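You operate a simulated robot arm through the tools that you are given. There is no shell and no other tool. Be economical: measure what you need, move in short steps, check, and stop when the job is done.

You are at the controls of a simulated robot arm. One attempt, no reset.

Task
Fetch the red t key from the white table and set it on the green pack there. Then put the yellow sign from the white table on the purple plate. Then put the white pack from the white table on the table three. Then take the white tin from the white table and put it on top of the blue pack there. Then take the white stack from the white table and leave it on the pink pack there. Then put the pink stack on the white table away on the top of the mix table. Then take the green pad on the white table and put it away on the sink side. Then open the tank lid. Keep to this order. Set down upright: yellow sign, white tin.

Only the result counts: the job must be done as asked and must still hold three seconds after the hand-in. Knocking over, shifting, dropping, spilling or breaking anything else fails it. Lids that push on must go on centred and level and be pressed home; caps that screw on are set level and turned clockwise until they are tight.

Robot
A 7-joint arm with a two-finger gripper on a trunk, on a base that drives. Base frame: it is fixed to the floor where the robot stands at the start and does not move with it; the origin is under the middle of the robot, x ahead of it, y to its left, z up; the surface under the hand at the start is at about z = 0.8. Units: m, degrees, N and s.
With the tool pointing down near the work surface it reaches from about 0.3 to 0.8 m from the robot's upright axis, wherever it stands. Its first joint turns from -166.0 to 166.0 degrees. Places, roughly: blue pack (16x7x4 cm) [1.4, -1.4, 0.8]; green pack (17x13x3 cm) [0.5, -0.5, 0.8]; green pad (7x10x2 cm) [1.4, -0.7, 0.8]; pink pack (17x13x3 cm) [1, -1.4, 0.8]; pink stack (15x6x3 cm) [0.7, -1.4, 0.8]; purple plate [0.5, 1, 0.75]; red t key [0.5, 0, 0.75]; sink side [7.7, -1.9, 0.9]; table three [-0.9, -1.3, 0.8]; tank lid [-0.2, -6.8, 1.1]; top of the mix table [6.2, 2.2, 0.8]; white pack (14x7x4 cm) [1.4, -0.9, 0.8]; white stack (13x6x4 cm) [1.2, -1.3, 0.8]; white tin (8x8x11 cm) [1.4, -1.1, 0.8]; yellow sign [0.5, 0.5, 1]. Payload 2.45 kg.
The tool frame sits at the grasp point between the pads (the TCP): z along the fingers, y along the line on which they close. The tips reach 0.027 m beyond it. Largest opening 0.08 m; the body of the gripper starts 0.054 m behind the TCP.
Orientation is that of the tool frame in the base frame, as [roll, pitch, yaw] about the fixed x, y, z axes, in that order (R = Rz(yaw) Ry(pitch) Rx(roll)). With the fingers straight down and closing along the base's y, the tool's x points along the base's -x, its y along +y and its z along -z.

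Tools
- The arm moves only by the tool nudge_tool. Its argument "moves" is a list of rows, each an object (a shift or turn left out is 0, a gripper value left out holds the last) with "travel": the shift along the base's x, y, z in cm, a list of three; "rotation": the turn, a rotation vector about the base's x, y, z in degrees, a list of three; "gripper": the closure, from 0 (fully open) to 1 (shut). In form: [{"travel": [x, y, z], "rotation": [wx, wy, wz], "gripper": gripper}, ...]. A call has 1 to 20 rows; each row shifts and turns the commanded pose from where the row before left it. A row lasts 0.2 s, in which the tool goes at most 0.05 m and 8.6 degrees; a call with a longer step from one row to the next is refused whole, and so is a gripper value outside its range. Where a pose cannot be reached the arm comes as near as it can. A force on the tool above 40 N (or 10 N above the force at the start of the call, whichever is more), or a blocked arm, ends the call early, and 0.2 s more pass. Each finger travels about 0.153 m/s and halts on what it meets, pressing with about 30 N; the grip force reading is that of the motor and also rises with nothing between the fingers. The clock runs only during rows and for 0.2 s after the last one: add rows that do not move to give the fingers time. The reply holds the time, the measured pose of the TCP, the force on the tool along the base axes, the opening and the grip force, in the units named above and with some noise, with the torque about the TCP (base axes, N m) and any sound that the robot's microphone picked up.
- Cameras (640 x 400 px; columns grow to the right, rows downward): "scene" is now at [0.0573, 0.1546, 1.5945]; the picture's right is [0.19, -0.98, 0.00], its down [-0.73, -0.14, -0.67] and it looks along [0.65, 0.13, -0.75] (base axes); focal length 220 px, centre (320, 200). "wrist" rides on the gripper at [0.063, 0.012, -0.079] in the tool frame; the picture's right is [-0.19, 0.98, 0.00], its down [-0.72, -0.14, -0.68] and it looks along [-0.67, -0.13, 0.73] (tool axes); focal length 226 px, centre (320, 200). There is no depth. A picture from a camera that has moved, and an enlarged one, comes with that camera's place and axes in the base frame and with its lens.
- camera(camera): a new picture of that camera. No time passes.
- raise_lower(by): slides the trunk up (or, below 0, down) by that many m; the arm and the scene camera ride with it, the base frame stays. It gives what a move gives, with no picture.
- base_move(legs): drives the robot by 1 to 6 legs, each [ahead, turn to the left] in m and degrees, along the robot's own axes; the way and the turn of a leg run together, so that a leg with both is an arc; at most 1.5 m and 180 degrees a leg. The arm and the cameras ride along, it lands a little off, and it stops where it bumps. It gives what a move gives.
- head_to(pan, tilt): turns the head with the scene camera to pan (to the left, within 120 degrees either way) and tilt (down, from -29 to 69), counted from straight ahead of the robot. It gives what a move gives.
- inspect(camera, box): a new picture of the part [left, top, right, bottom] of that camera's present view, enlarged. No time passes.
- hand_in(): hands the job in; it is judged then, once.

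Go step by step. Nothing tells you exact positions but the pictures and the camera data: compare them with the known pose of the tool, close in by small moves and look again before you grip or let go. The budget is 217 turns and 210 pictures, counting those below and the enlarged ones. Unless the task says otherwise, let go and move clear before handing in.

The tools are called after "Emit:" as a command line: name --argument value ..., lists and objects as JSON in quotes. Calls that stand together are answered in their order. nudge_tool: Moves the arm, as the interface text tells. Its arguments: {"type":"object","properties":{"moves":{"type":"array"}},"required":["moves"]} The other tools are called the same way: raise_lower (by) slides the trunk up or down; base_move (legs) drives the base; head_to (pan, tilt) turns the head that bears the scene camera; camera (camera) takes a picture; inspect (camera, box) takes an enlarged picture of a part of a camera's view; hand_in () hands the job in.

At the start:

```text
clock: 0.0
eef_pos: [0.5242, 0.2242, 1.1756]
ee_rot: [180.0, -0.1, -180.0]
force: [-0.2, 0.5, -0.7]
moment: [0.0, 0.0, -0.05]
gripper_width: 0.08
finger_force: 0.0
trunk travel left (down, up): [-0.225, 0.315]
robot x, y, heading: [0.0023, -0.0003, 0.3]
head pan, tilt: [11.0, 48.3]
```

scene: 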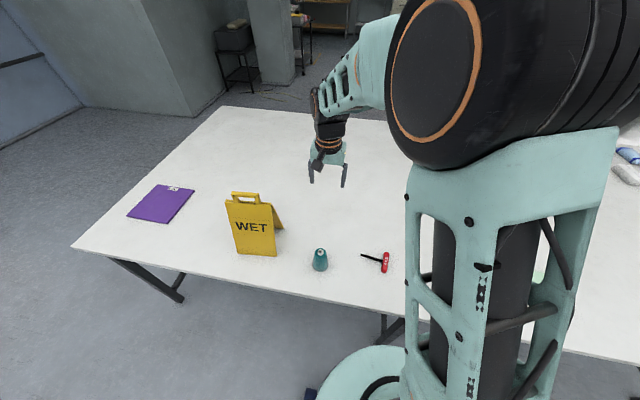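
wrist: 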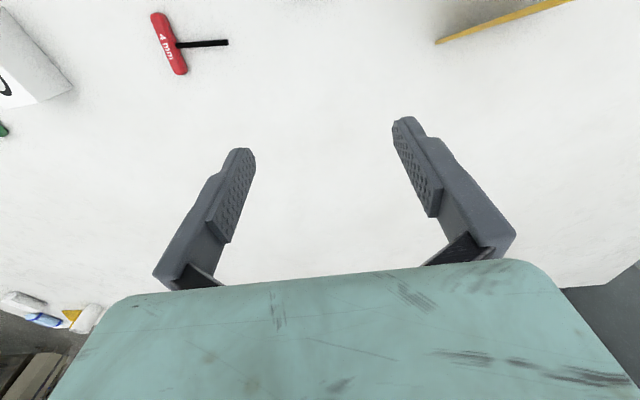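

I see the table with the red T key near [0.5, 0], the yellow sign and the purple plate. I'll look to the right for the green pack and the rest.

Emit:
head_to --pan -50 --tilt 40

Emit:
camera --camera "scene"

Emit:
inspect --camera "wrist" --box '[80, 0, 280, 125]'

```text
clock: 1.3
eef_pos: [0.5234, 0.2238, 1.1751]
ee_rot: [-179.9, 0.0, 180.0]
force: [1.4, 0.2, 0.2]
moment: [0.01, -0.03, 0.02]
gripper_width: 0.0799
finger_force: 0.1
trunk travel left (down, up): [-0.225, 0.315]
robot x, y, heading: [0.0021, -0.0019, 0.1]
head pan, tilt: [-50.0, 40.0]
```

```text
207 pictures are left
camera scene: at [0.0349, 0.0745, 1.6063], right [-0.77, -0.64, 0.0], down [-0.41, 0.49, -0.77], along [0.49, -0.59, -0.64], focal length 220 px, centre (320, 200)
```

scene: 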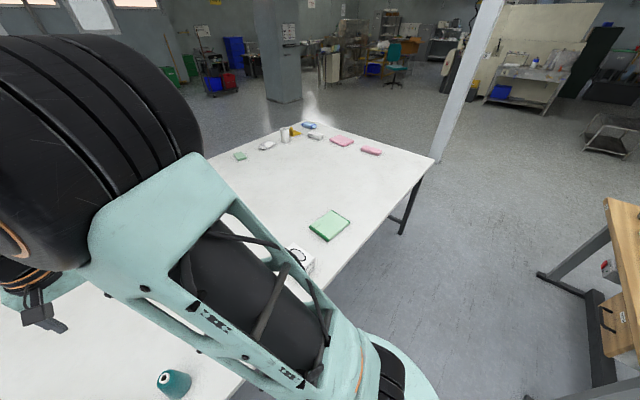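

```text
3.20 times, centred on (180, 62) of wrist
camera zoom: at [0.4595, 0.2377, 1.255], right [0.19, 0.98, 0.0], down [0.72, -0.14, 0.68], along [0.67, -0.13, -0.73], focal length 723 px, centre (768, 640)
```

zoom: 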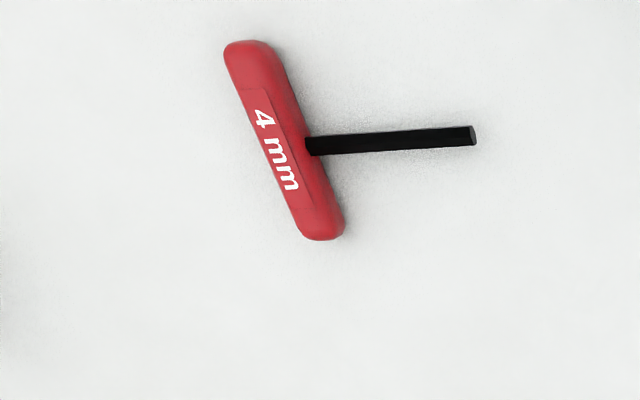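

The T key's handle lies near [0.483, -0.044], long side along x, with its shaft pointing +y. The green pack is near [0.49, -0.56]. I'll hover over the key.

Emit:
nudge_tool --moves '[{"travel": [-0.5, -4.5, -1.5], "rotation": [0, 0, -5]}, {"travel": [-0.5, -4.5, -1.5], "rotation": [0, 0, -5]}, {"travel": [0, -4.5, -2]}, {"travel": [0, -4.5, -2]}, {"travel": [0, -4.5, -2]}, {"travel": [0, -4.5, -2]}, {"travel": [0, 0, -4]}, {"travel": [0, 0, -4]}, {"travel": [0, 0, -3]}, {"travel": [0, 0, 0]}]'

Emit:
camera --camera "wrist"

Emit:
head_to --pan -20 --tilt 55

Emit:
camera --camera "scene"

```text
clock: 3.5
eef_pos: [0.5137, -0.0459, 0.9565]
ee_rot: [-180.0, 0.0, 170.0]
force: [-0.1, -0.1, 0.8]
moment: [-0.01, -0.02, 0.0]
gripper_width: 0.0801
finger_force: 0.0
trunk travel left (down, up): [-0.225, 0.315]
robot x, y, heading: [0.0006, 0.0003, 0.3]
head pan, tilt: [-50.0, 40.0]
```

```text
205 pictures are left
camera wrist: at [0.4519, -0.0207, 1.0358], right [0.36, 0.93, 0.0], down [0.68, -0.26, 0.68], along [0.64, -0.25, -0.73], focal length 226 px, centre (320, 200)
```

wrist: 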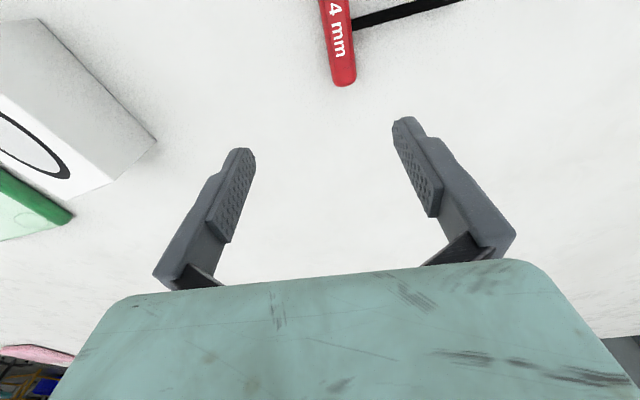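

```text
clock: 4.5
eef_pos: [0.5119, -0.0451, 0.9563]
ee_rot: [180.0, -0.1, 170.0]
force: [0.1, 0.0, 0.0]
moment: [0.03, -0.03, -0.02]
gripper_width: 0.08
finger_force: 0.2
trunk travel left (down, up): [-0.225, 0.315]
robot x, y, heading: [-0.0021, 0.0014, -0.0]
head pan, tilt: [-20.0, 55.0]
```

```text
204 pictures are left
camera scene: at [0.048, 0.1147, 1.5857], right [-0.34, -0.94, 0.0], down [-0.77, 0.28, -0.57], along [0.54, -0.2, -0.82], focal length 220 px, centre (320, 200)
```

scene: 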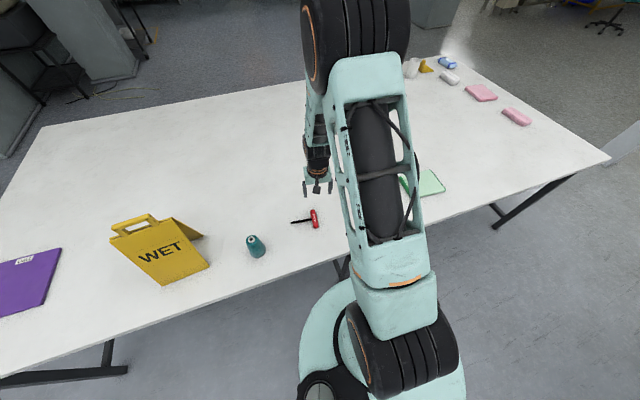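

The key's handle is really about y = -0.022, and the shaft leaves it at x ≈ 0.487. I'll lower towards [0.508, -0.022] and look again.

Emit:
nudge_tool --moves '[{"travel": [-0.4, 2.3, -3]}, {"travel": [0, 0, -4]}, {"travel": [0, 0, -2.5]}, {"travel": [0, 0, 0]}]'

Emit:
camera --camera "wrist"

Emit:
inspect --camera "scene" --box '[240, 150, 400, 250]'

```text
clock: 5.5
eef_pos: [0.509, -0.0218, 0.8612]
ee_rot: [-179.9, 0.0, 170.0]
force: [1.0, -0.9, -0.3]
moment: [0.0, 0.01, 0.0]
gripper_width: 0.08
finger_force: 0.1
trunk travel left (down, up): [-0.225, 0.315]
robot x, y, heading: [-0.0002, 0.0013, -0.3]
head pan, tilt: [-20.0, 55.0]
```

```text
203 pictures are left
camera wrist: at [0.448, 0.0016, 0.941], right [0.36, 0.93, 0.0], down [0.68, -0.26, 0.68], along [0.64, -0.25, -0.73], focal length 226 px, centre (320, 200)
```

wrist: 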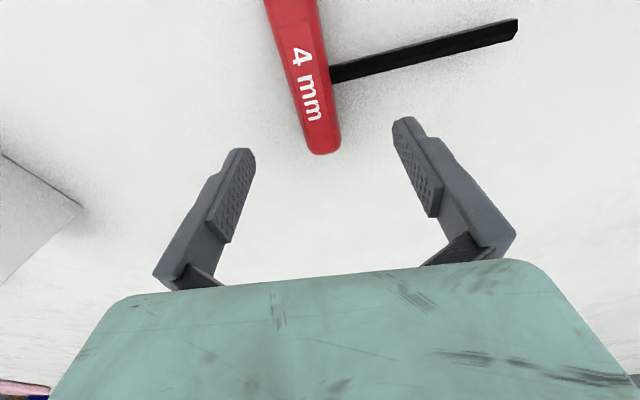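

```text
4.00 times, centred on (320, 200) of scene
camera zoom: at [0.0481, 0.115, 1.5857], right [-0.34, -0.94, 0.0], down [-0.77, 0.28, -0.57], along [0.54, -0.2, -0.82], focal length 878 px, centre (320, 200)
```

zoom: 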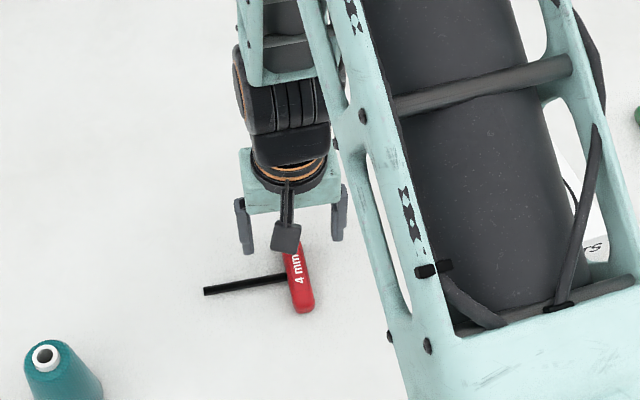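

Alignment is close; I'll shift slightly, descend and close on the handle.

Emit:
nudge_tool --moves '[{"travel": [0.2, -0.5, -3]}, {"travel": [0, 0, -3]}, {"travel": [0, 0, -1]}, {"travel": [0, 0, 0]}]'

Emit:
camera --camera "wrist"

Emit:
inspect --camera "scene" --box '[280, 175, 360, 225]'

```text
clock: 5.9
eef_pos: [0.5088, -0.0278, 0.8384]
ee_rot: [-179.9, -0.2, 170.0]
force: [-12.4, -0.4, 19.7]
moment: [-0.6, 0.4, -0.26]
gripper_width: 0.0782
finger_force: 0.1
trunk travel left (down, up): [-0.225, 0.315]
robot x, y, heading: [-0.0016, -0.0012, -0.1]
head pan, tilt: [-20.0, 55.0]
stopped in row 2: the force on the tool passed its limit at 114 N (the readings are from after the stop); the commanded pose is now the measured one
```

```text
201 pictures are left
camera wrist: at [0.4489, -0.0035, 0.9184], right [0.36, 0.93, 0.0], down [0.68, -0.27, 0.68], along [0.63, -0.25, -0.73], focal length 226 px, centre (320, 200)
```

wrist: 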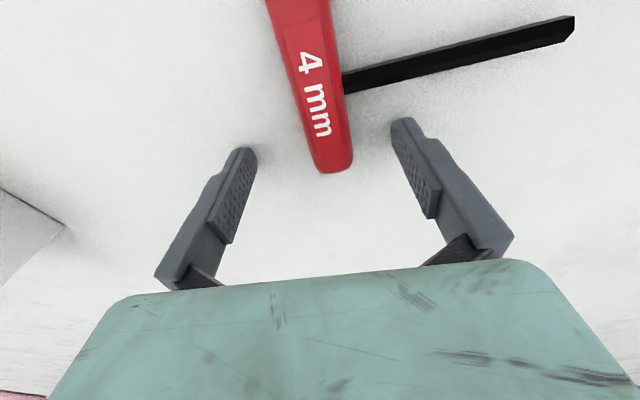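

```text
8.00 times, centred on (320, 200) of scene
camera zoom: at [0.0464, 0.1146, 1.586], right [-0.34, -0.94, 0.0], down [-0.77, 0.28, -0.57], along [0.54, -0.2, -0.82], focal length 1756 px, centre (320, 200)
```

zoom: 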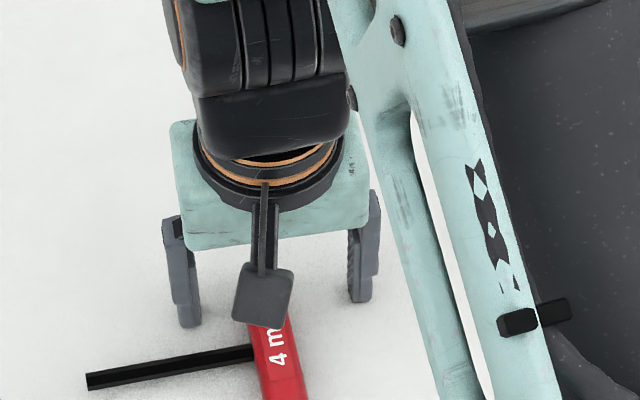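

The fingertips touched the table, so its surface is at about z = 0.81, and the handle tip is nearer, at about [0.514, -0.021]. I'll lift a little, recentre and lower gently.

Emit:
nudge_tool --moves '[{"travel": [0, 0, 2]}, {"travel": [-1.2, 1.0, 0]}, {"travel": [0, 0, -0.8]}, {"travel": [0, 0, -0.6]}, {"travel": [0, 0, 0]}]'

Emit:
camera --camera "wrist"

```text
clock: 7.1
eef_pos: [0.4983, -0.0162, 0.843]
ee_rot: [179.9, -0.2, 170.0]
force: [0.7, -0.8, 0.1]
moment: [0.02, 0.02, 0.03]
gripper_width: 0.0802
finger_force: 0.0
trunk travel left (down, up): [-0.225, 0.315]
robot x, y, heading: [-0.0031, -0.0018, 0.0]
head pan, tilt: [-20.0, 55.0]
```

```text
199 pictures are left
camera wrist: at [0.4384, 0.0081, 0.9235], right [0.36, 0.93, 0.0], down [0.68, -0.27, 0.68], along [0.63, -0.24, -0.73], focal length 226 px, centre (320, 200)
```

wrist: 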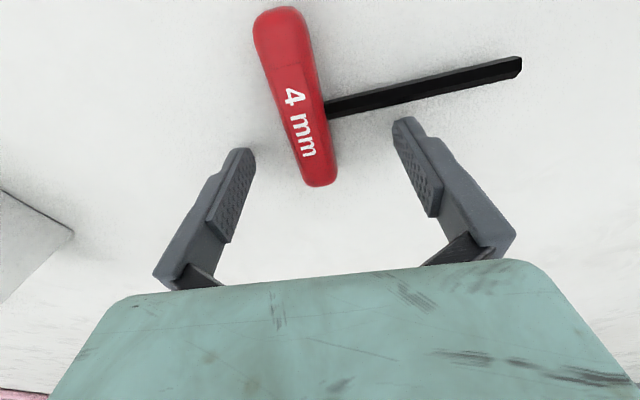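

The handle sits between the fingers, clear of the shaft. I'll close and lift.

Emit:
nudge_tool --moves '[{"travel": [0.2, 0, -0.2]}, {"gripper": 1}, {"gripper": 1}, {"gripper": 1}, {"gripper": 1}]'

Emit:
camera --camera "wrist"

```text
clock: 8.3
eef_pos: [0.5009, -0.0166, 0.842]
ee_rot: [179.9, 0.1, 170.0]
force: [0.1, -0.2, 0.5]
moment: [0.0, -0.02, 0.01]
gripper_width: 0.021
finger_force: 29.5
trunk travel left (down, up): [-0.225, 0.315]
robot x, y, heading: [-0.0012, -0.0005, -0.1]
head pan, tilt: [-20.0, 55.0]
```

```text
198 pictures are left
camera wrist: at [0.4408, 0.0076, 0.9214], right [0.36, 0.93, 0.0], down [0.68, -0.27, 0.68], along [0.63, -0.24, -0.73], focal length 226 px, centre (320, 200)
```

wrist: 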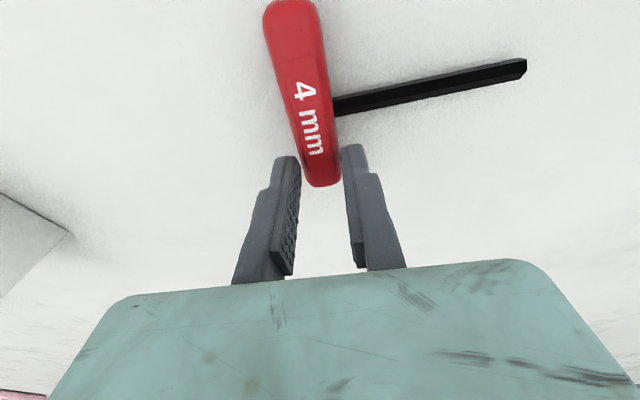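

The grip is at the very end of the handle. I'll open, shift 1 cm towards the shaft and re-grip.

Emit:
nudge_tool --moves '[{"gripper": 0.3}, {"gripper": 0.3}, {"travel": [-1.0, 0.15, 0], "gripper": 0.3}, {"gripper": 0.3}, {"gripper": 1}, {"gripper": 1}, {"gripper": 1}]'

Emit:
camera --camera "wrist"

```text
clock: 9.9
eef_pos: [0.4913, -0.0138, 0.8414]
ee_rot: [179.8, -0.1, 170.1]
force: [0.5, -0.9, 0.3]
moment: [-0.03, -0.03, 0.0]
gripper_width: 0.0211
finger_force: 29.8
trunk travel left (down, up): [-0.225, 0.315]
robot x, y, heading: [0.0005, 0.0025, 0.2]
head pan, tilt: [-20.0, 55.0]
```

```text
197 pictures are left
camera wrist: at [0.4304, 0.0097, 0.9213], right [0.36, 0.93, 0.0], down [0.68, -0.27, 0.68], along [0.63, -0.24, -0.73], focal length 226 px, centre (320, 200)
```

wrist: 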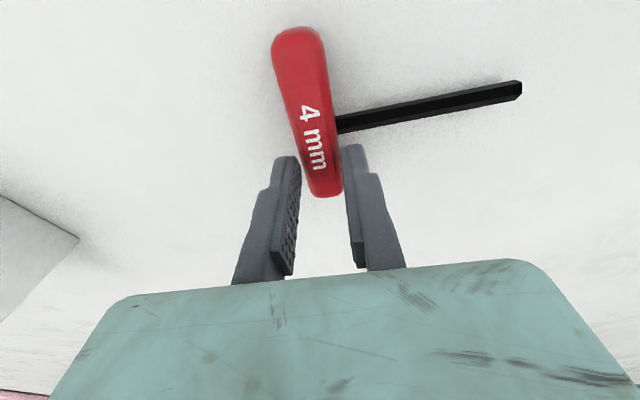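

Key gripped well. The green pack is at about [0.469, -0.518], spanning 13 cm in x and 17 cm in y, so the key fits as oriented. I'll lift and carry it over.

Emit:
nudge_tool --moves '[{"travel": [0, 0, 4]}, {"travel": [0, 0, 5]}, {"travel": [0, 0, 5]}, {"travel": [0, 0, 4]}, {"travel": [0, -5, 0]}, {"travel": [0, -5, 0]}, {"travel": [0, -5, 0]}, {"travel": [0, -5, 0]}, {"travel": [0, -5, 0]}, {"travel": [0, -5, 0]}, {"travel": [0, -5, 0]}, {"travel": [0, -5, 0]}, {"travel": [0, -5, 0]}, {"travel": [-0.5, -5, 0]}, {"travel": [-0.5, -4.3, 0]}, {"travel": [0, 0, 0]}]'

Emit:
head_to --pan -40 --tilt 50

Emit:
camera --camera "wrist"

Emit:
camera --camera "scene"

```text
refused: row 14 steps farther than a row can; nothing moved
```

```text
clock: 10.7
eef_pos: [0.4921, -0.0147, 0.8407]
ee_rot: [-180.0, -0.1, 170.0]
force: [0.6, 0.5, 0.3]
moment: [-0.01, 0.02, 0.04]
gripper_width: 0.021
finger_force: 30.3
trunk travel left (down, up): [-0.225, 0.315]
robot x, y, heading: [-0.0027, 0.0019, 0.1]
head pan, tilt: [-40.0, 50.0]
```

```text
196 pictures are left
camera wrist: at [0.4305, 0.0097, 0.9214], right [0.36, 0.93, 0.0], down [0.68, -0.27, 0.68], along [0.63, -0.24, -0.73], focal length 226 px, centre (320, 200)
```

wrist: 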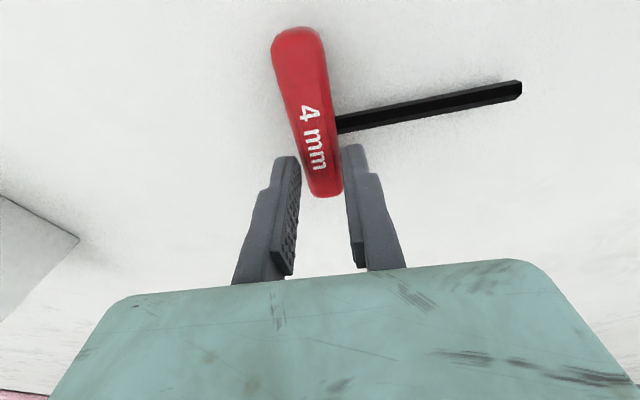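

```text
195 pictures are left
camera scene: at [0.0393, 0.09, 1.5922], right [-0.64, -0.77, 0.0], down [-0.59, 0.49, -0.64], along [0.49, -0.41, -0.77], focal length 220 px, centre (320, 200)
```

scene: 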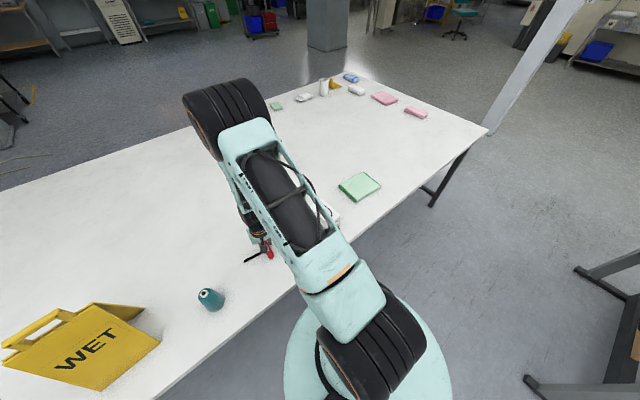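

One row was slightly too long; resending within limits.

Emit:
nudge_tool --moves '[{"travel": [0, 0, 4]}, {"travel": [0, 0, 4.8]}, {"travel": [0, 0, 4.8]}, {"travel": [0, 0, 4]}, {"travel": [0, -4.8, 0]}, {"travel": [0, -4.8, 0]}, {"travel": [0, -4.8, 0]}, {"travel": [0, -4.8, 0]}, {"travel": [0, -4.8, 0]}, {"travel": [0, -4.8, 0]}, {"travel": [0, -4.8, 0]}, {"travel": [0, -4.8, 0]}, {"travel": [0, -4.8, 0]}, {"travel": [-0.5, -4.8, 0]}, {"travel": [-0.5, -4.8, 0]}, {"travel": [0, -1.2, 0]}, {"travel": [0, 0, 0]}]'

Emit:
camera --camera "wrist"

Emit:
camera --camera "scene"

```text
clock: 14.3
eef_pos: [0.4826, -0.5552, 1.0162]
ee_rot: [179.9, -0.1, 170.0]
force: [0.0, -0.9, -0.2]
moment: [-0.02, 0.01, -0.01]
gripper_width: 0.0002
finger_force: 29.2
trunk travel left (down, up): [-0.225, 0.315]
robot x, y, heading: [-0.004, -0.0025, 0.1]
head pan, tilt: [-40.0, 50.0]
```

```text
194 pictures are left
camera wrist: at [0.4215, -0.5314, 1.0962], right [0.36, 0.93, 0.0], down [0.68, -0.27, 0.68], along [0.63, -0.24, -0.73], focal length 226 px, centre (320, 200)
```

wrist: 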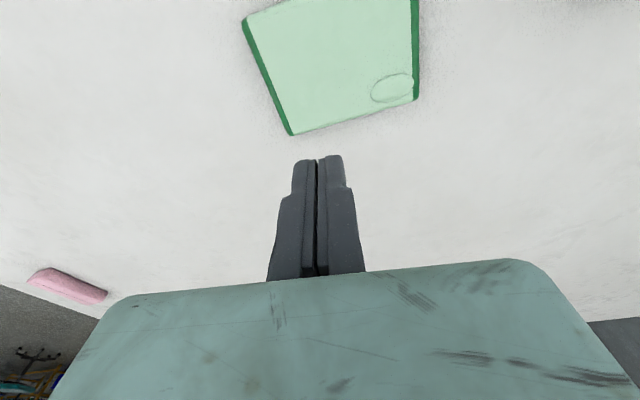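

```text
193 pictures are left
camera scene: at [0.0393, 0.09, 1.5922], right [-0.64, -0.77, 0.0], down [-0.59, 0.49, -0.64], along [0.49, -0.41, -0.77], focal length 220 px, centre (320, 200)
```

scene: 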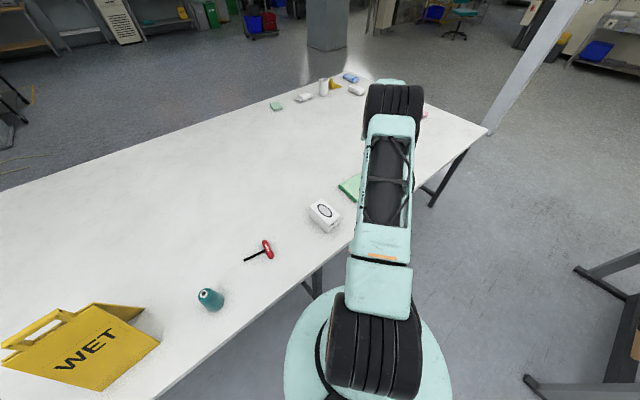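

The key slipped out (gripper shut at 0) and stayed on the table; I had gripped only its top, since the table is lower than I thought (about 0.79). I'll go back and grip deeper.

Emit:
nudge_tool --moves '[{"travel": [0, 4.8, 0], "gripper": 0.2}, {"travel": [0, 4.8, 0]}, {"travel": [0, 4.8, 0]}, {"travel": [0, 4.8, 0]}, {"travel": [0, 4.8, 0]}, {"travel": [0, 4.8, 0]}, {"travel": [0, 4.8, 0]}, {"travel": [0, 4.8, 0]}, {"travel": [0, 4.8, 0]}, {"travel": [0.5, 4.8, 0]}, {"travel": [0.5, 4.8, 0]}, {"travel": [0, 1.2, -4.5]}, {"travel": [0, 0, -4.5]}, {"travel": [0, 0, -4.5]}, {"travel": [0, 0, 0]}]'

Emit:
camera --camera "wrist"

```text
clock: 17.5
eef_pos: [0.4921, -0.0152, 0.8826]
ee_rot: [179.9, -0.1, 170.0]
force: [0.8, -0.1, -0.4]
moment: [0.0, -0.01, 0.01]
gripper_width: 0.0639
finger_force: 0.2
trunk travel left (down, up): [-0.225, 0.315]
robot x, y, heading: [-0.0016, -0.0004, 0.3]
head pan, tilt: [-40.0, 50.0]
```

```text
192 pictures are left
camera wrist: at [0.4323, 0.0092, 0.9616], right [0.36, 0.93, 0.0], down [0.68, -0.27, 0.68], along [0.63, -0.24, -0.73], focal length 226 px, centre (320, 200)
```

wrist: 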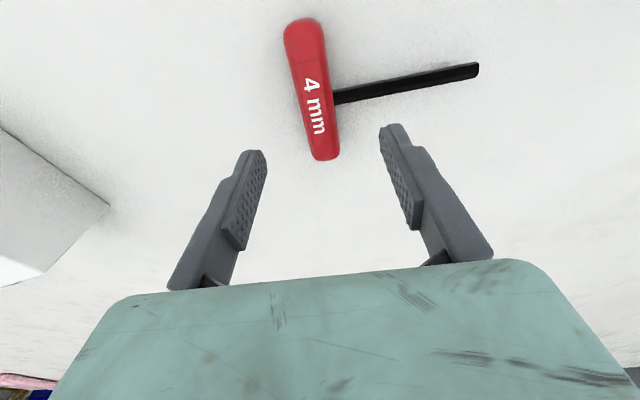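

The key hasn't moved. I'll descend deeper in small steps until I feel the table.

Emit:
nudge_tool --moves '[{"travel": [0.7, 0.1, -2]}, {"travel": [0, 0, -2]}, {"travel": [0, 0, 0]}, {"travel": [0, 0, -0.4]}, {"travel": [0, 0, -0.4]}, {"travel": [0, 0, -0.4]}, {"travel": [0, 0, 0]}]'

Emit:
camera --camera "wrist"

```text
clock: 19.1
eef_pos: [0.4989, -0.0165, 0.8341]
ee_rot: [179.9, 0.1, 169.9]
force: [-7.6, -0.1, 23.0]
moment: [-0.11, 0.43, -0.03]
gripper_width: 0.0599
finger_force: 0.0
trunk travel left (down, up): [-0.225, 0.315]
robot x, y, heading: [-0.0016, 0.0023, 0.1]
head pan, tilt: [-40.0, 50.0]
stopped in row 7: the force on the tool passed its limit at 42 N (the readings are from after the stop); the commanded pose is now the measured one
```

```text
191 pictures are left
camera wrist: at [0.4378, 0.008, 0.9124], right [0.36, 0.93, 0.0], down [0.68, -0.26, 0.68], along [0.64, -0.25, -0.73], focal length 226 px, centre (320, 200)
```

wrist: 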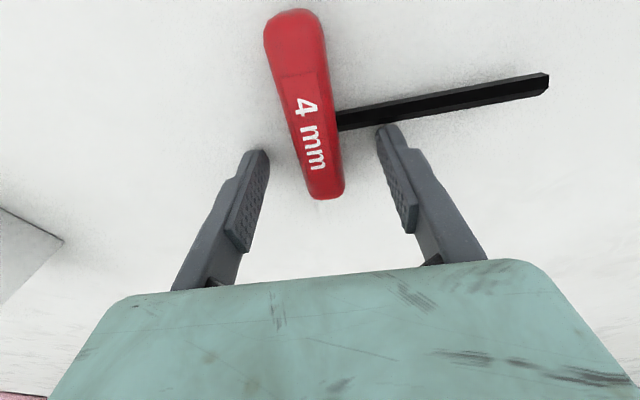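

Table contact is at tips z ≈ 0.806. I'll ease up 1.5 mm, close, and lift in small steps to test the grip.

Emit:
nudge_tool --moves '[{"travel": [0, 0.2, 0.2]}, {"gripper": 1}, {"gripper": 1}, {"gripper": 1}, {"gripper": 1}, {"travel": [0, 0, 1]}, {"travel": [0, 0, 2]}, {"travel": [0, 0, 3]}, {"travel": [0, 0, 0]}]'

Emit:
camera --camera "wrist"

```text
clock: 21.1
eef_pos: [0.4996, -0.0143, 0.8924]
ee_rot: [-180.0, 0.0, 169.9]
force: [-0.5, 0.7, -0.8]
moment: [-0.04, -0.01, -0.03]
gripper_width: 0.0212
finger_force: 30.1
trunk travel left (down, up): [-0.225, 0.315]
robot x, y, heading: [0.0005, -0.0016, 0.3]
head pan, tilt: [-40.0, 50.0]
```

```text
190 pictures are left
camera wrist: at [0.4384, 0.0106, 0.9722], right [0.36, 0.93, 0.0], down [0.68, -0.27, 0.68], along [0.64, -0.25, -0.73], focal length 226 px, centre (320, 200)
```

wrist: 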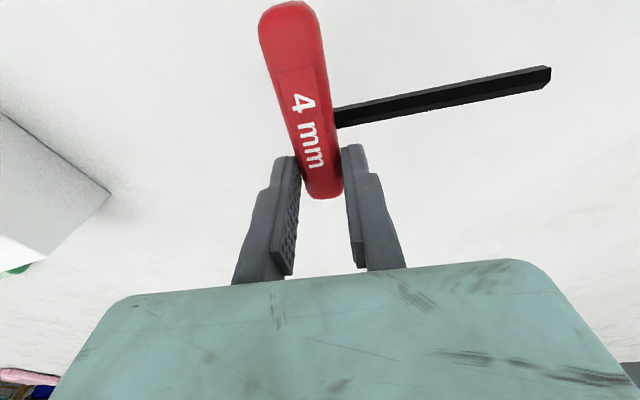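

The key is held now. I'll carry it above the pack.

Emit:
nudge_tool --moves '[{"travel": [0, 0, 3]}, {"travel": [0, 0, 4]}, {"travel": [0, 0, 4]}, {"travel": [0, -2, 0]}, {"travel": [0, -4, 0]}, {"travel": [0, -4, 0]}, {"travel": [0, -4, 0]}, {"travel": [0, -4, 0]}, {"travel": [0, -4, 0]}, {"travel": [0, -4, 0]}, {"travel": [0, -4, 0]}, {"travel": [0, -4, 0]}, {"travel": [0, -4, 0]}, {"travel": [0, -4, 0]}, {"travel": [0, -4, 0]}, {"travel": [0, -4, 0]}, {"travel": [-0.5, -3, 0]}, {"travel": [-0.4, -2, 0]}, {"travel": [0, 0, 0]}]'

Emit:
camera --camera "wrist"

Emit:
camera --camera "scene"

```text
clock: 25.1
eef_pos: [0.4898, -0.5661, 1.0028]
ee_rot: [179.9, 0.0, 169.9]
force: [0.5, -0.3, -0.8]
moment: [-0.01, -0.01, 0.0]
gripper_width: 0.0209
finger_force: 30.0
trunk travel left (down, up): [-0.225, 0.315]
robot x, y, heading: [0.0004, 0.0008, -0.2]
head pan, tilt: [-40.0, 50.0]
```

```text
189 pictures are left
camera wrist: at [0.4302, -0.5415, 1.0822], right [0.36, 0.93, 0.0], down [0.68, -0.27, 0.68], along [0.64, -0.25, -0.73], focal length 226 px, centre (320, 200)
```

wrist: 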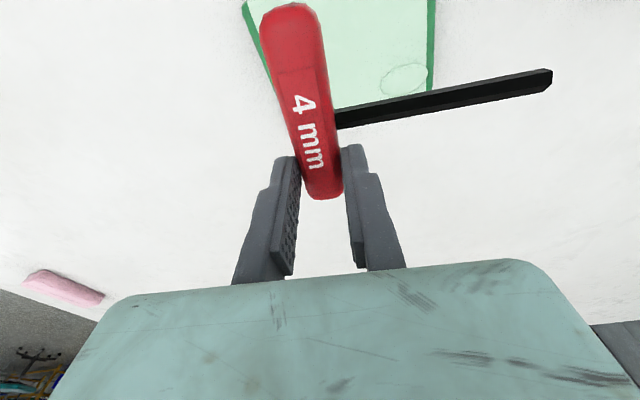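

```text
188 pictures are left
camera scene: at [0.0393, 0.0896, 1.5922], right [-0.64, -0.77, 0.0], down [-0.59, 0.49, -0.64], along [0.49, -0.41, -0.77], focal length 220 px, centre (320, 200)
```

scene: 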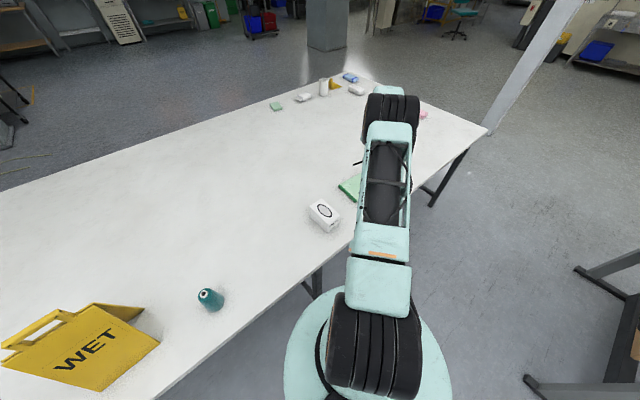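

Position looks right over the pack. I'll lower until contact.

Emit:
nudge_tool --moves '[{"travel": [0, -0.5, -4]}, {"travel": [0, 0, -4]}, {"travel": [0, 0, -3]}, {"travel": [0, 0, -1]}, {"travel": [0, 0, 0]}]'

Emit:
camera --camera "wrist"

```text
clock: 26.3
eef_pos: [0.4915, -0.5701, 0.8826]
ee_rot: [-179.9, 0.1, 169.8]
force: [-0.8, 0.1, -0.7]
moment: [-0.02, -0.03, 0.0]
gripper_width: 0.0211
finger_force: 30.3
trunk travel left (down, up): [-0.225, 0.315]
robot x, y, heading: [-0.0018, -0.0015, 0.2]
head pan, tilt: [-40.0, 50.0]
```

```text
187 pictures are left
camera wrist: at [0.4306, -0.5465, 0.9624], right [0.36, 0.93, 0.0], down [0.68, -0.27, 0.68], along [0.64, -0.25, -0.73], focal length 226 px, centre (320, 200)
```

wrist: 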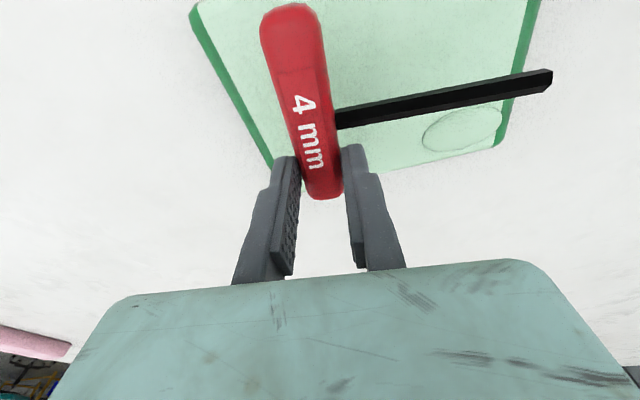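

The shaft tip is right at the pack's edge, so I'll shift 1 cm to -y and then lower to contact.

Emit:
nudge_tool --moves '[{"travel": [-0.5, -1.0, 0]}, {"travel": [0, 0, -0.7]}, {"travel": [0, 0, -0.4]}, {"travel": [0, 0, -0.3]}, {"travel": [0, 0, 0]}]'

Emit:
camera --camera "wrist"

```text
clock: 27.5
eef_pos: [0.4858, -0.5802, 0.868]
ee_rot: [-180.0, 0.0, 169.9]
force: [-0.2, 0.3, -0.7]
moment: [-0.02, 0.0, 0.02]
gripper_width: 0.0212
finger_force: 30.1
trunk travel left (down, up): [-0.225, 0.315]
robot x, y, heading: [0.0012, 0.0011, -0.3]
head pan, tilt: [-40.0, 50.0]
```

```text
186 pictures are left
camera wrist: at [0.4254, -0.5559, 0.9481], right [0.36, 0.93, 0.0], down [0.68, -0.27, 0.68], along [0.64, -0.25, -0.73], focal length 226 px, centre (320, 200)
```

wrist: 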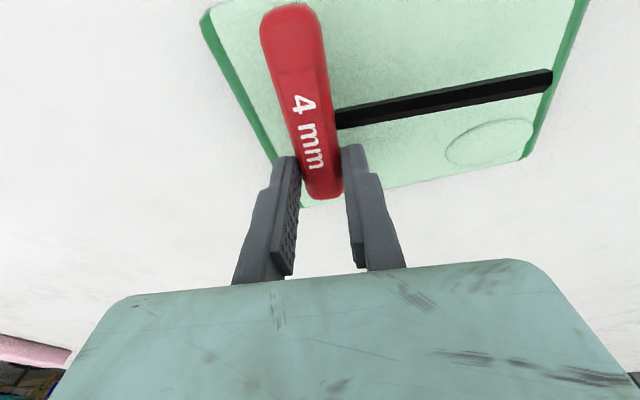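

Well placed; lowering the last few millimetres.

Emit:
nudge_tool --moves '[{"travel": [0, 0, -0.3]}, {"travel": [0, 0, -0.2]}, {"travel": [0, 0, 0]}]'

Emit:
inspect --camera "wrist" --box '[180, 0, 600, 262]'

```text
clock: 28.3
eef_pos: [0.486, -0.5794, 0.8637]
ee_rot: [-180.0, 0.0, 169.8]
force: [0.4, -0.3, -0.2]
moment: [0.0, 0.01, -0.02]
gripper_width: 0.0213
finger_force: 29.9
trunk travel left (down, up): [-0.225, 0.315]
robot x, y, heading: [-0.0006, -0.0033, -0.1]
head pan, tilt: [-40.0, 50.0]
```

```text
1.52 times, centred on (390, 131) of wrist
camera zoom: at [0.4259, -0.555, 0.943], right [0.36, 0.93, 0.0], down [0.68, -0.27, 0.68], along [0.64, -0.25, -0.73], focal length 344 px, centre (213, 305)
```

zoom: 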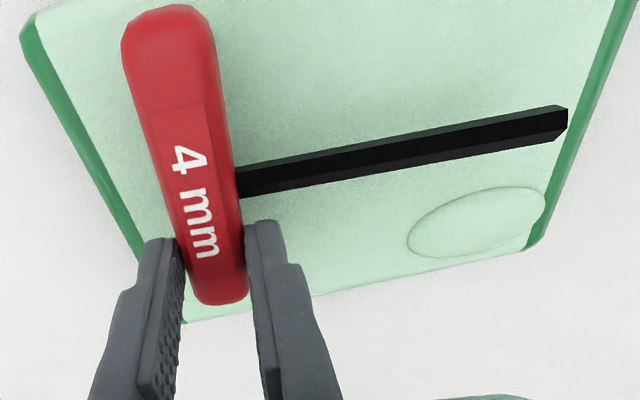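

Emit:
nudge_tool --moves '[{"travel": [0, 0.2, -0.2]}, {"travel": [0, 0, -0.2]}, {"travel": [0, 0, -0.2]}, {"travel": [0, 0, 0]}]'

Emit:
inspect --camera "wrist" --box '[180, 0, 600, 262]'

```text
clock: 29.3
eef_pos: [0.4852, -0.5778, 0.8571]
ee_rot: [180.0, 0.1, 169.9]
force: [1.2, 0.0, -0.2]
moment: [0.0, -0.03, -0.01]
gripper_width: 0.021
finger_force: 29.5
trunk travel left (down, up): [-0.225, 0.315]
robot x, y, heading: [0.0007, 0.001, -0.0]
head pan, tilt: [-40.0, 50.0]
```

```text
1.52 times, centred on (390, 131) of wrist
camera zoom: at [0.4252, -0.5527, 0.9374], right [0.36, 0.93, 0.0], down [0.68, -0.27, 0.68], along [0.64, -0.25, -0.73], focal length 344 px, centre (213, 305)
```

zoom: 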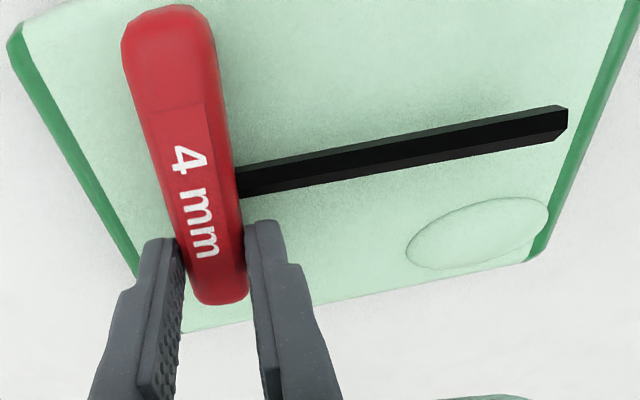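

Emit:
nudge_tool --moves '[{"travel": [0, 0, -0.2]}, {"travel": [0, 0, -0.2]}, {"travel": [0, 0, 0]}]'

Emit:
inspect --camera "wrist" --box '[180, 0, 600, 262]'

```text
clock: 30.1
eef_pos: [0.4856, -0.5775, 0.8531]
ee_rot: [-180.0, 0.0, 169.9]
force: [0.4, -0.3, -1.0]
moment: [-0.03, -0.03, 0.02]
gripper_width: 0.0211
finger_force: 30.1
trunk travel left (down, up): [-0.225, 0.315]
robot x, y, heading: [-0.0012, -0.0003, 0.1]
head pan, tilt: [-40.0, 50.0]
```

```text
1.52 times, centred on (390, 131) of wrist
camera zoom: at [0.4255, -0.5531, 0.9332], right [0.36, 0.93, 0.0], down [0.68, -0.27, 0.68], along [0.64, -0.25, -0.73], focal length 344 px, centre (213, 305)
```

zoom: 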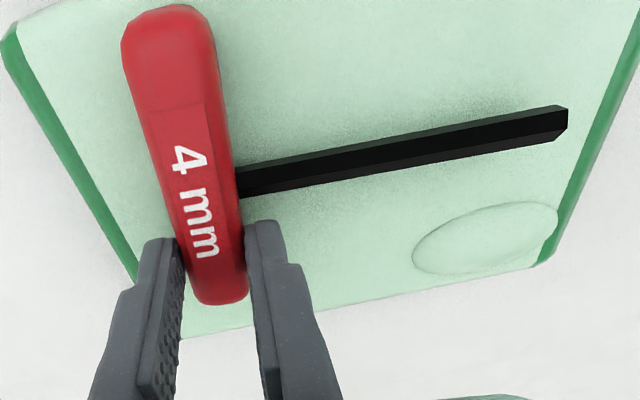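

Emit:
nudge_tool --moves '[{"travel": [0, 0, -0.2]}, {"travel": [0, 0, -0.2]}, {"travel": [0, 0, -0.2]}, {"travel": [0, 0, -0.2]}, {"travel": [0, 0, 0]}]'

Emit:
inspect --camera "wrist" --box '[180, 0, 600, 262]'

```text
clock: 31.3
eef_pos: [0.4866, -0.5788, 0.8506]
ee_rot: [-179.7, 0.4, 169.9]
force: [4.7, -2.3, 37.1]
moment: [-0.03, -0.13, -0.07]
gripper_width: 0.021
finger_force: 29.8
trunk travel left (down, up): [-0.225, 0.315]
robot x, y, heading: [0.0017, -0.0003, -0.0]
head pan, tilt: [-40.0, 50.0]
```

```text
1.52 times, centred on (390, 131) of wrist
camera zoom: at [0.4251, -0.553, 0.9295], right [0.36, 0.93, 0.0], down [0.68, -0.26, 0.69], along [0.64, -0.25, -0.73], focal length 344 px, centre (213, 305)
```

zoom: 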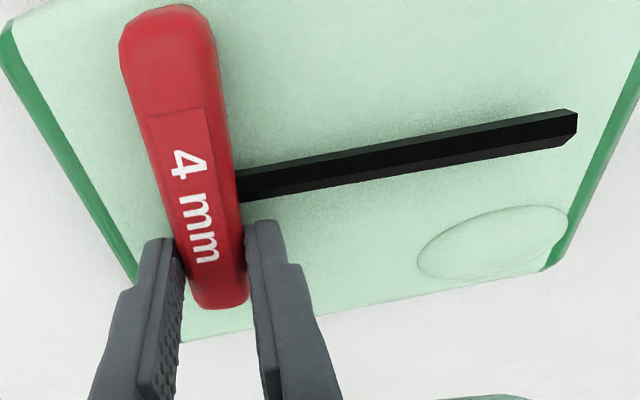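

Contact made. I'll relieve the pressure, open gently and rise.

Emit:
nudge_tool --moves '[{"travel": [0, 0, 0.4]}, {"gripper": 0.6}, {"gripper": 0.5}, {"gripper": 0.5}, {"travel": [0, 0, 1]}, {"travel": [0, 0, 3]}, {"travel": [0, 0, 4]}, {"travel": [0, 0, 4]}, {"travel": [0, 0, 0]}]'

Emit:
camera --camera "wrist"

```text
clock: 33.3
eef_pos: [0.4852, -0.5788, 0.9718]
ee_rot: [179.9, 0.0, 169.8]
force: [-0.1, -0.4, 0.4]
moment: [0.03, 0.03, 0.0]
gripper_width: 0.0401
finger_force: 0.1
trunk travel left (down, up): [-0.225, 0.315]
robot x, y, heading: [0.0028, -0.0025, -0.1]
head pan, tilt: [-40.0, 50.0]
```

```text
181 pictures are left
camera wrist: at [0.4246, -0.5538, 1.051], right [0.36, 0.93, 0.0], down [0.68, -0.27, 0.68], along [0.64, -0.25, -0.73], focal length 226 px, centre (320, 200)
```

wrist: 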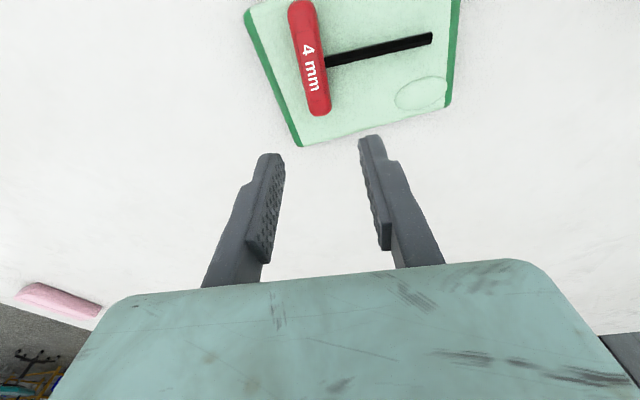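

The T key rests on the green pack. Next, the yellow sign: I'll raise and retract the arm, then drive the base sideways to about y = 0.7.

Emit:
nudge_tool --moves '[{"travel": [0, 0, 4.5], "gripper": 0.5}, {"travel": [0, 0, 4.5]}, {"travel": [0, 2, 4.5]}, {"travel": [0, 3, 3.9]}, {"travel": [0, 3, 3.9]}, {"travel": [0, 3, 3.9]}, {"travel": [0, 4.5, 2]}, {"travel": [0, 4.8, 0]}, {"travel": [0, 4.8, 0]}, {"travel": [0, 4.8, 0]}, {"travel": [0, 4.8, 0]}, {"travel": [0, 4.8, 0]}, {"travel": [0, 4.8, 0]}, {"travel": [0, 4.8, 0]}, {"travel": [0, 4, 0], "gripper": 0}, {"travel": [0, 4, 0], "rotation": [0, 0, 5]}, {"travel": [-2, 0, 0], "rotation": [0, 0, 5]}]'

Emit:
base_move --legs '[[0, 90]]'

Emit:
head_to --pan 0 --tilt 45

Emit:
camera --camera "scene"

```text
clock: 36.9
eef_pos: [0.4656, -0.0059, 1.2455]
ee_rot: [180.0, 0.0, 180.0]
force: [-0.2, -0.1, 0.6]
moment: [-0.04, 0.0, 0.01]
gripper_width: 0.0801
finger_force: 0.0
trunk travel left (down, up): [-0.225, 0.315]
robot x, y, heading: [0.0018, -0.0, 0.1]
head pan, tilt: [-40.0, 50.0]
```

```text
clock: 41.2
eef_pos: [0.0033, 0.4655, 1.245]
ee_rot: [-179.9, 0.0, -89.4]
force: [-0.4, -0.1, -0.5]
moment: [0.01, 0.01, 0.0]
gripper_width: 0.0799
finger_force: 0.1
trunk travel left (down, up): [-0.225, 0.315]
robot x, y, heading: [-0.0009, -0.0025, 90.7]
head pan, tilt: [-40.0, 50.0]
```

```text
clock: 42.3
eef_pos: [0.0041, 0.4669, 1.2443]
ee_rot: [179.9, 0.0, -89.3]
force: [0.2, 0.2, 0.2]
moment: [-0.01, 0.02, 0.03]
gripper_width: 0.0804
finger_force: 0.0
trunk travel left (down, up): [-0.225, 0.315]
robot x, y, heading: [-0.0014, 0.0012, 90.6]
head pan, tilt: [0.0, 45.0]
```

```text
180 pictures are left
camera scene: at [-0.1385, 0.0598, 1.5994], right [1.0, -0.02, 0.0], down [-0.01, -0.7, -0.71], along [0.01, 0.71, -0.7], focal length 220 px, centre (320, 200)
```

scene: 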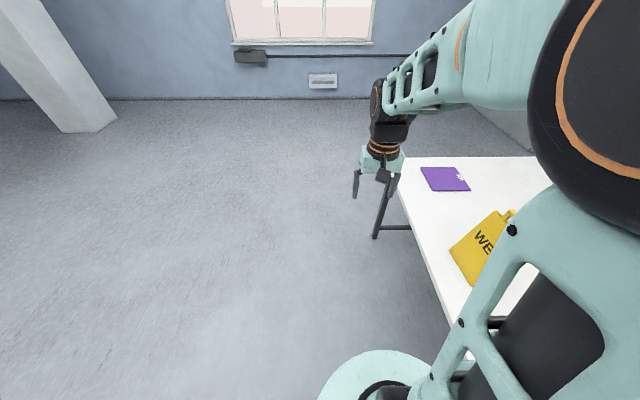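

The floor is clear. Drive 0.75 m along the table and turn back to face it.

Emit:
base_move --legs '[[0.75, 0], [0, -90]]'

Emit:
head_to --pan 0 --tilt 50

Emit:
camera --camera "scene"

Emit:
camera --camera "wrist"

```text
clock: 50.3
eef_pos: [0.4563, 0.7341, 1.2439]
ee_rot: [-179.9, 0.0, -179.4]
force: [-0.6, -0.3, -0.1]
moment: [0.0, 0.01, 0.02]
gripper_width: 0.0799
finger_force: 0.1
trunk travel left (down, up): [-0.225, 0.315]
robot x, y, heading: [-0.01, 0.7373, 0.6]
head pan, tilt: [0.0, 45.0]
```

```text
clock: 50.9
eef_pos: [0.456, 0.7335, 1.2435]
ee_rot: [-180.0, 0.0, -179.4]
force: [0.6, 0.4, -0.7]
moment: [-0.01, 0.03, -0.03]
gripper_width: 0.0797
finger_force: 0.0
trunk travel left (down, up): [-0.225, 0.315]
robot x, y, heading: [-0.0098, 0.738, 0.8]
head pan, tilt: [0.0, 50.0]
```

```text
179 pictures are left
camera scene: at [0.05, 0.8753, 1.5995], right [-0.01, -1.0, 0.0], down [-0.7, 0.01, -0.71], along [0.71, -0.01, -0.7], focal length 220 px, centre (320, 200)
```

scene: 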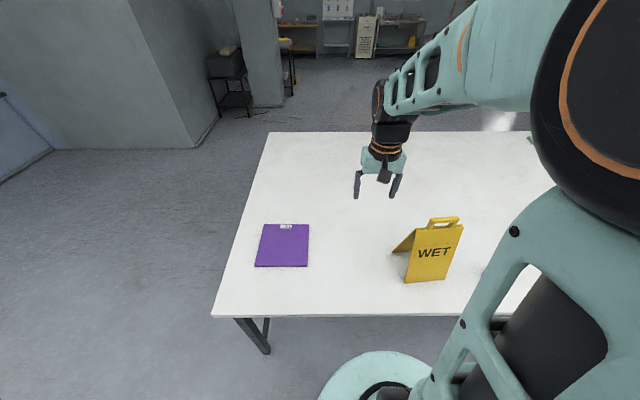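

```text
178 pictures are left
camera wrist: at [0.392, 0.7468, 1.3235], right [0.18, 0.98, 0.0], down [0.72, -0.13, 0.68], along [0.67, -0.13, -0.73], focal length 226 px, centre (320, 200)
```

wrist: 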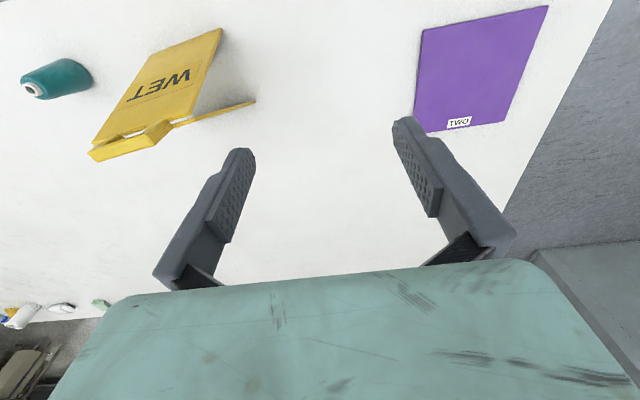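

Emit:
inspect --camera "scene" --box '[370, 200, 490, 300]'

Emit:
inspect --camera "wrist" --box '[70, 0, 290, 180]'

```text
4.00 times, centred on (430, 250) of scene
camera zoom: at [0.05, 0.8753, 1.5995], right [-0.01, -1.0, 0.0], down [-0.7, 0.01, -0.71], along [0.71, -0.01, -0.7], focal length 878 px, centre (-120, 0)
```

zoom: 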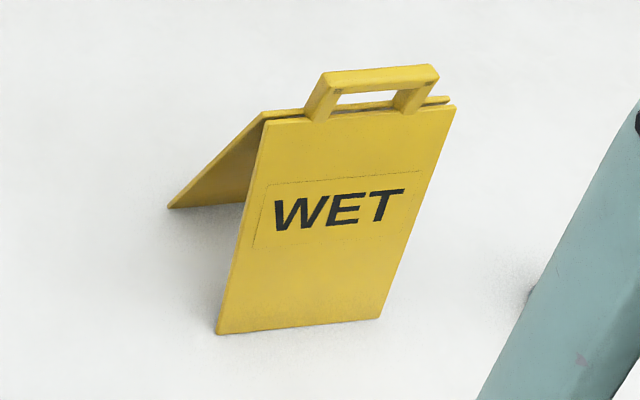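

```text
2.22 times, centred on (180, 90) of wrist
camera zoom: at [0.392, 0.7468, 1.3235], right [0.18, 0.98, 0.0], down [0.72, -0.13, 0.68], along [0.67, -0.13, -0.73], focal length 502 px, centre (631, 444)
```

zoom: 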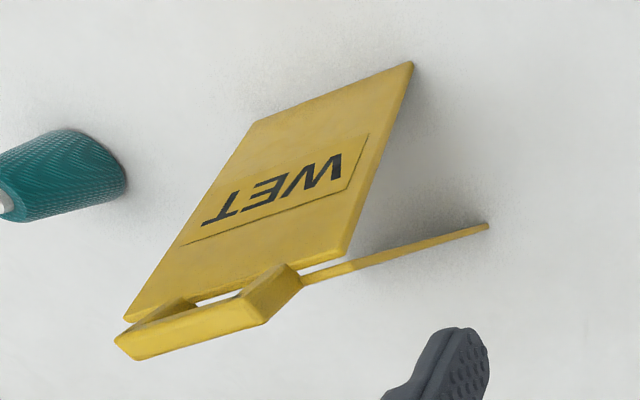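

The sign's top bar is at about [0.486, 0.485, 1.075], running nearly along y. I'll turn the gripper to close along x and hover above it.

Emit:
nudge_tool --moves '[{"travel": [0.3, -2.5, 0], "rotation": [0, 0, -8.2]}, {"travel": [0.3, -2.5, 0], "rotation": [0, 0, -8.2]}, {"travel": [0.3, -2.5, 0], "rotation": [0, 0, -8.2]}, {"travel": [0.3, -2.5, 0], "rotation": [0, 0, -8.2]}, {"travel": [0.3, -2.5, 0], "rotation": [0, 0, -8.2]}, {"travel": [0.3, -2.5, 0], "rotation": [0, 0, -8.2]}, {"travel": [0.3, -2.5, 0], "rotation": [0, 0, -8.2]}, {"travel": [0.3, -2.5, 0], "rotation": [0, 0, -8.2]}, {"travel": [0.3, -2.5, 0], "rotation": [0, 0, -8.2]}, {"travel": [0.3, -2.2, 0], "rotation": [0, 0, -8.2]}, {"travel": [0, 0, 0]}, {"travel": [0, 0, 0]}]'

Emit:
camera --camera "wrist"

Emit:
inspect --camera "scene" --box '[340, 150, 500, 290]'

```text
clock: 53.5
eef_pos: [0.4865, 0.4869, 1.2433]
ee_rot: [-180.0, 0.1, 98.5]
force: [0.2, 0.4, 0.5]
moment: [-0.01, 0.02, 0.01]
gripper_width: 0.0799
finger_force: 0.0
trunk travel left (down, up): [-0.225, 0.315]
robot x, y, heading: [-0.0113, 0.7361, 0.7]
head pan, tilt: [0.0, 50.0]
```

```text
175 pictures are left
camera wrist: at [0.4888, 0.5525, 1.3231], right [1.0, -0.05, 0.0], down [-0.03, -0.73, 0.68], along [-0.03, -0.68, -0.73], focal length 226 px, centre (320, 200)
```

wrist: 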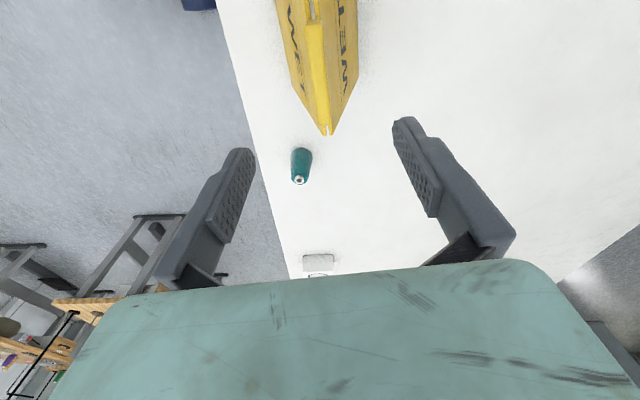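

```text
2.86 times, centred on (420, 220) of scene
camera zoom: at [0.0454, 0.877, 1.5922], right [0.01, -1.0, 0.0], down [-0.77, -0.01, -0.64], along [0.64, 0.01, -0.77], focal length 627 px, centre (34, 143)
```

zoom: 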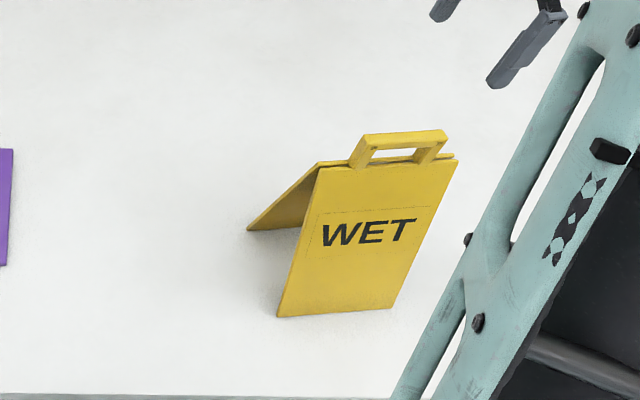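

Emit:
inspect --camera "wrist" --box '[240, 0, 400, 150]'

```text
2.67 times, centred on (320, 75) of wrist
camera zoom: at [0.4888, 0.5525, 1.3231], right [1.0, -0.05, 0.0], down [-0.03, -0.73, 0.68], along [-0.03, -0.68, -0.73], focal length 603 px, centre (320, 533)
```

zoom: 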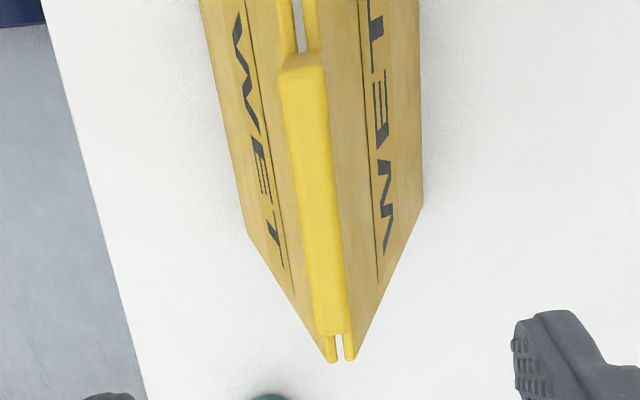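

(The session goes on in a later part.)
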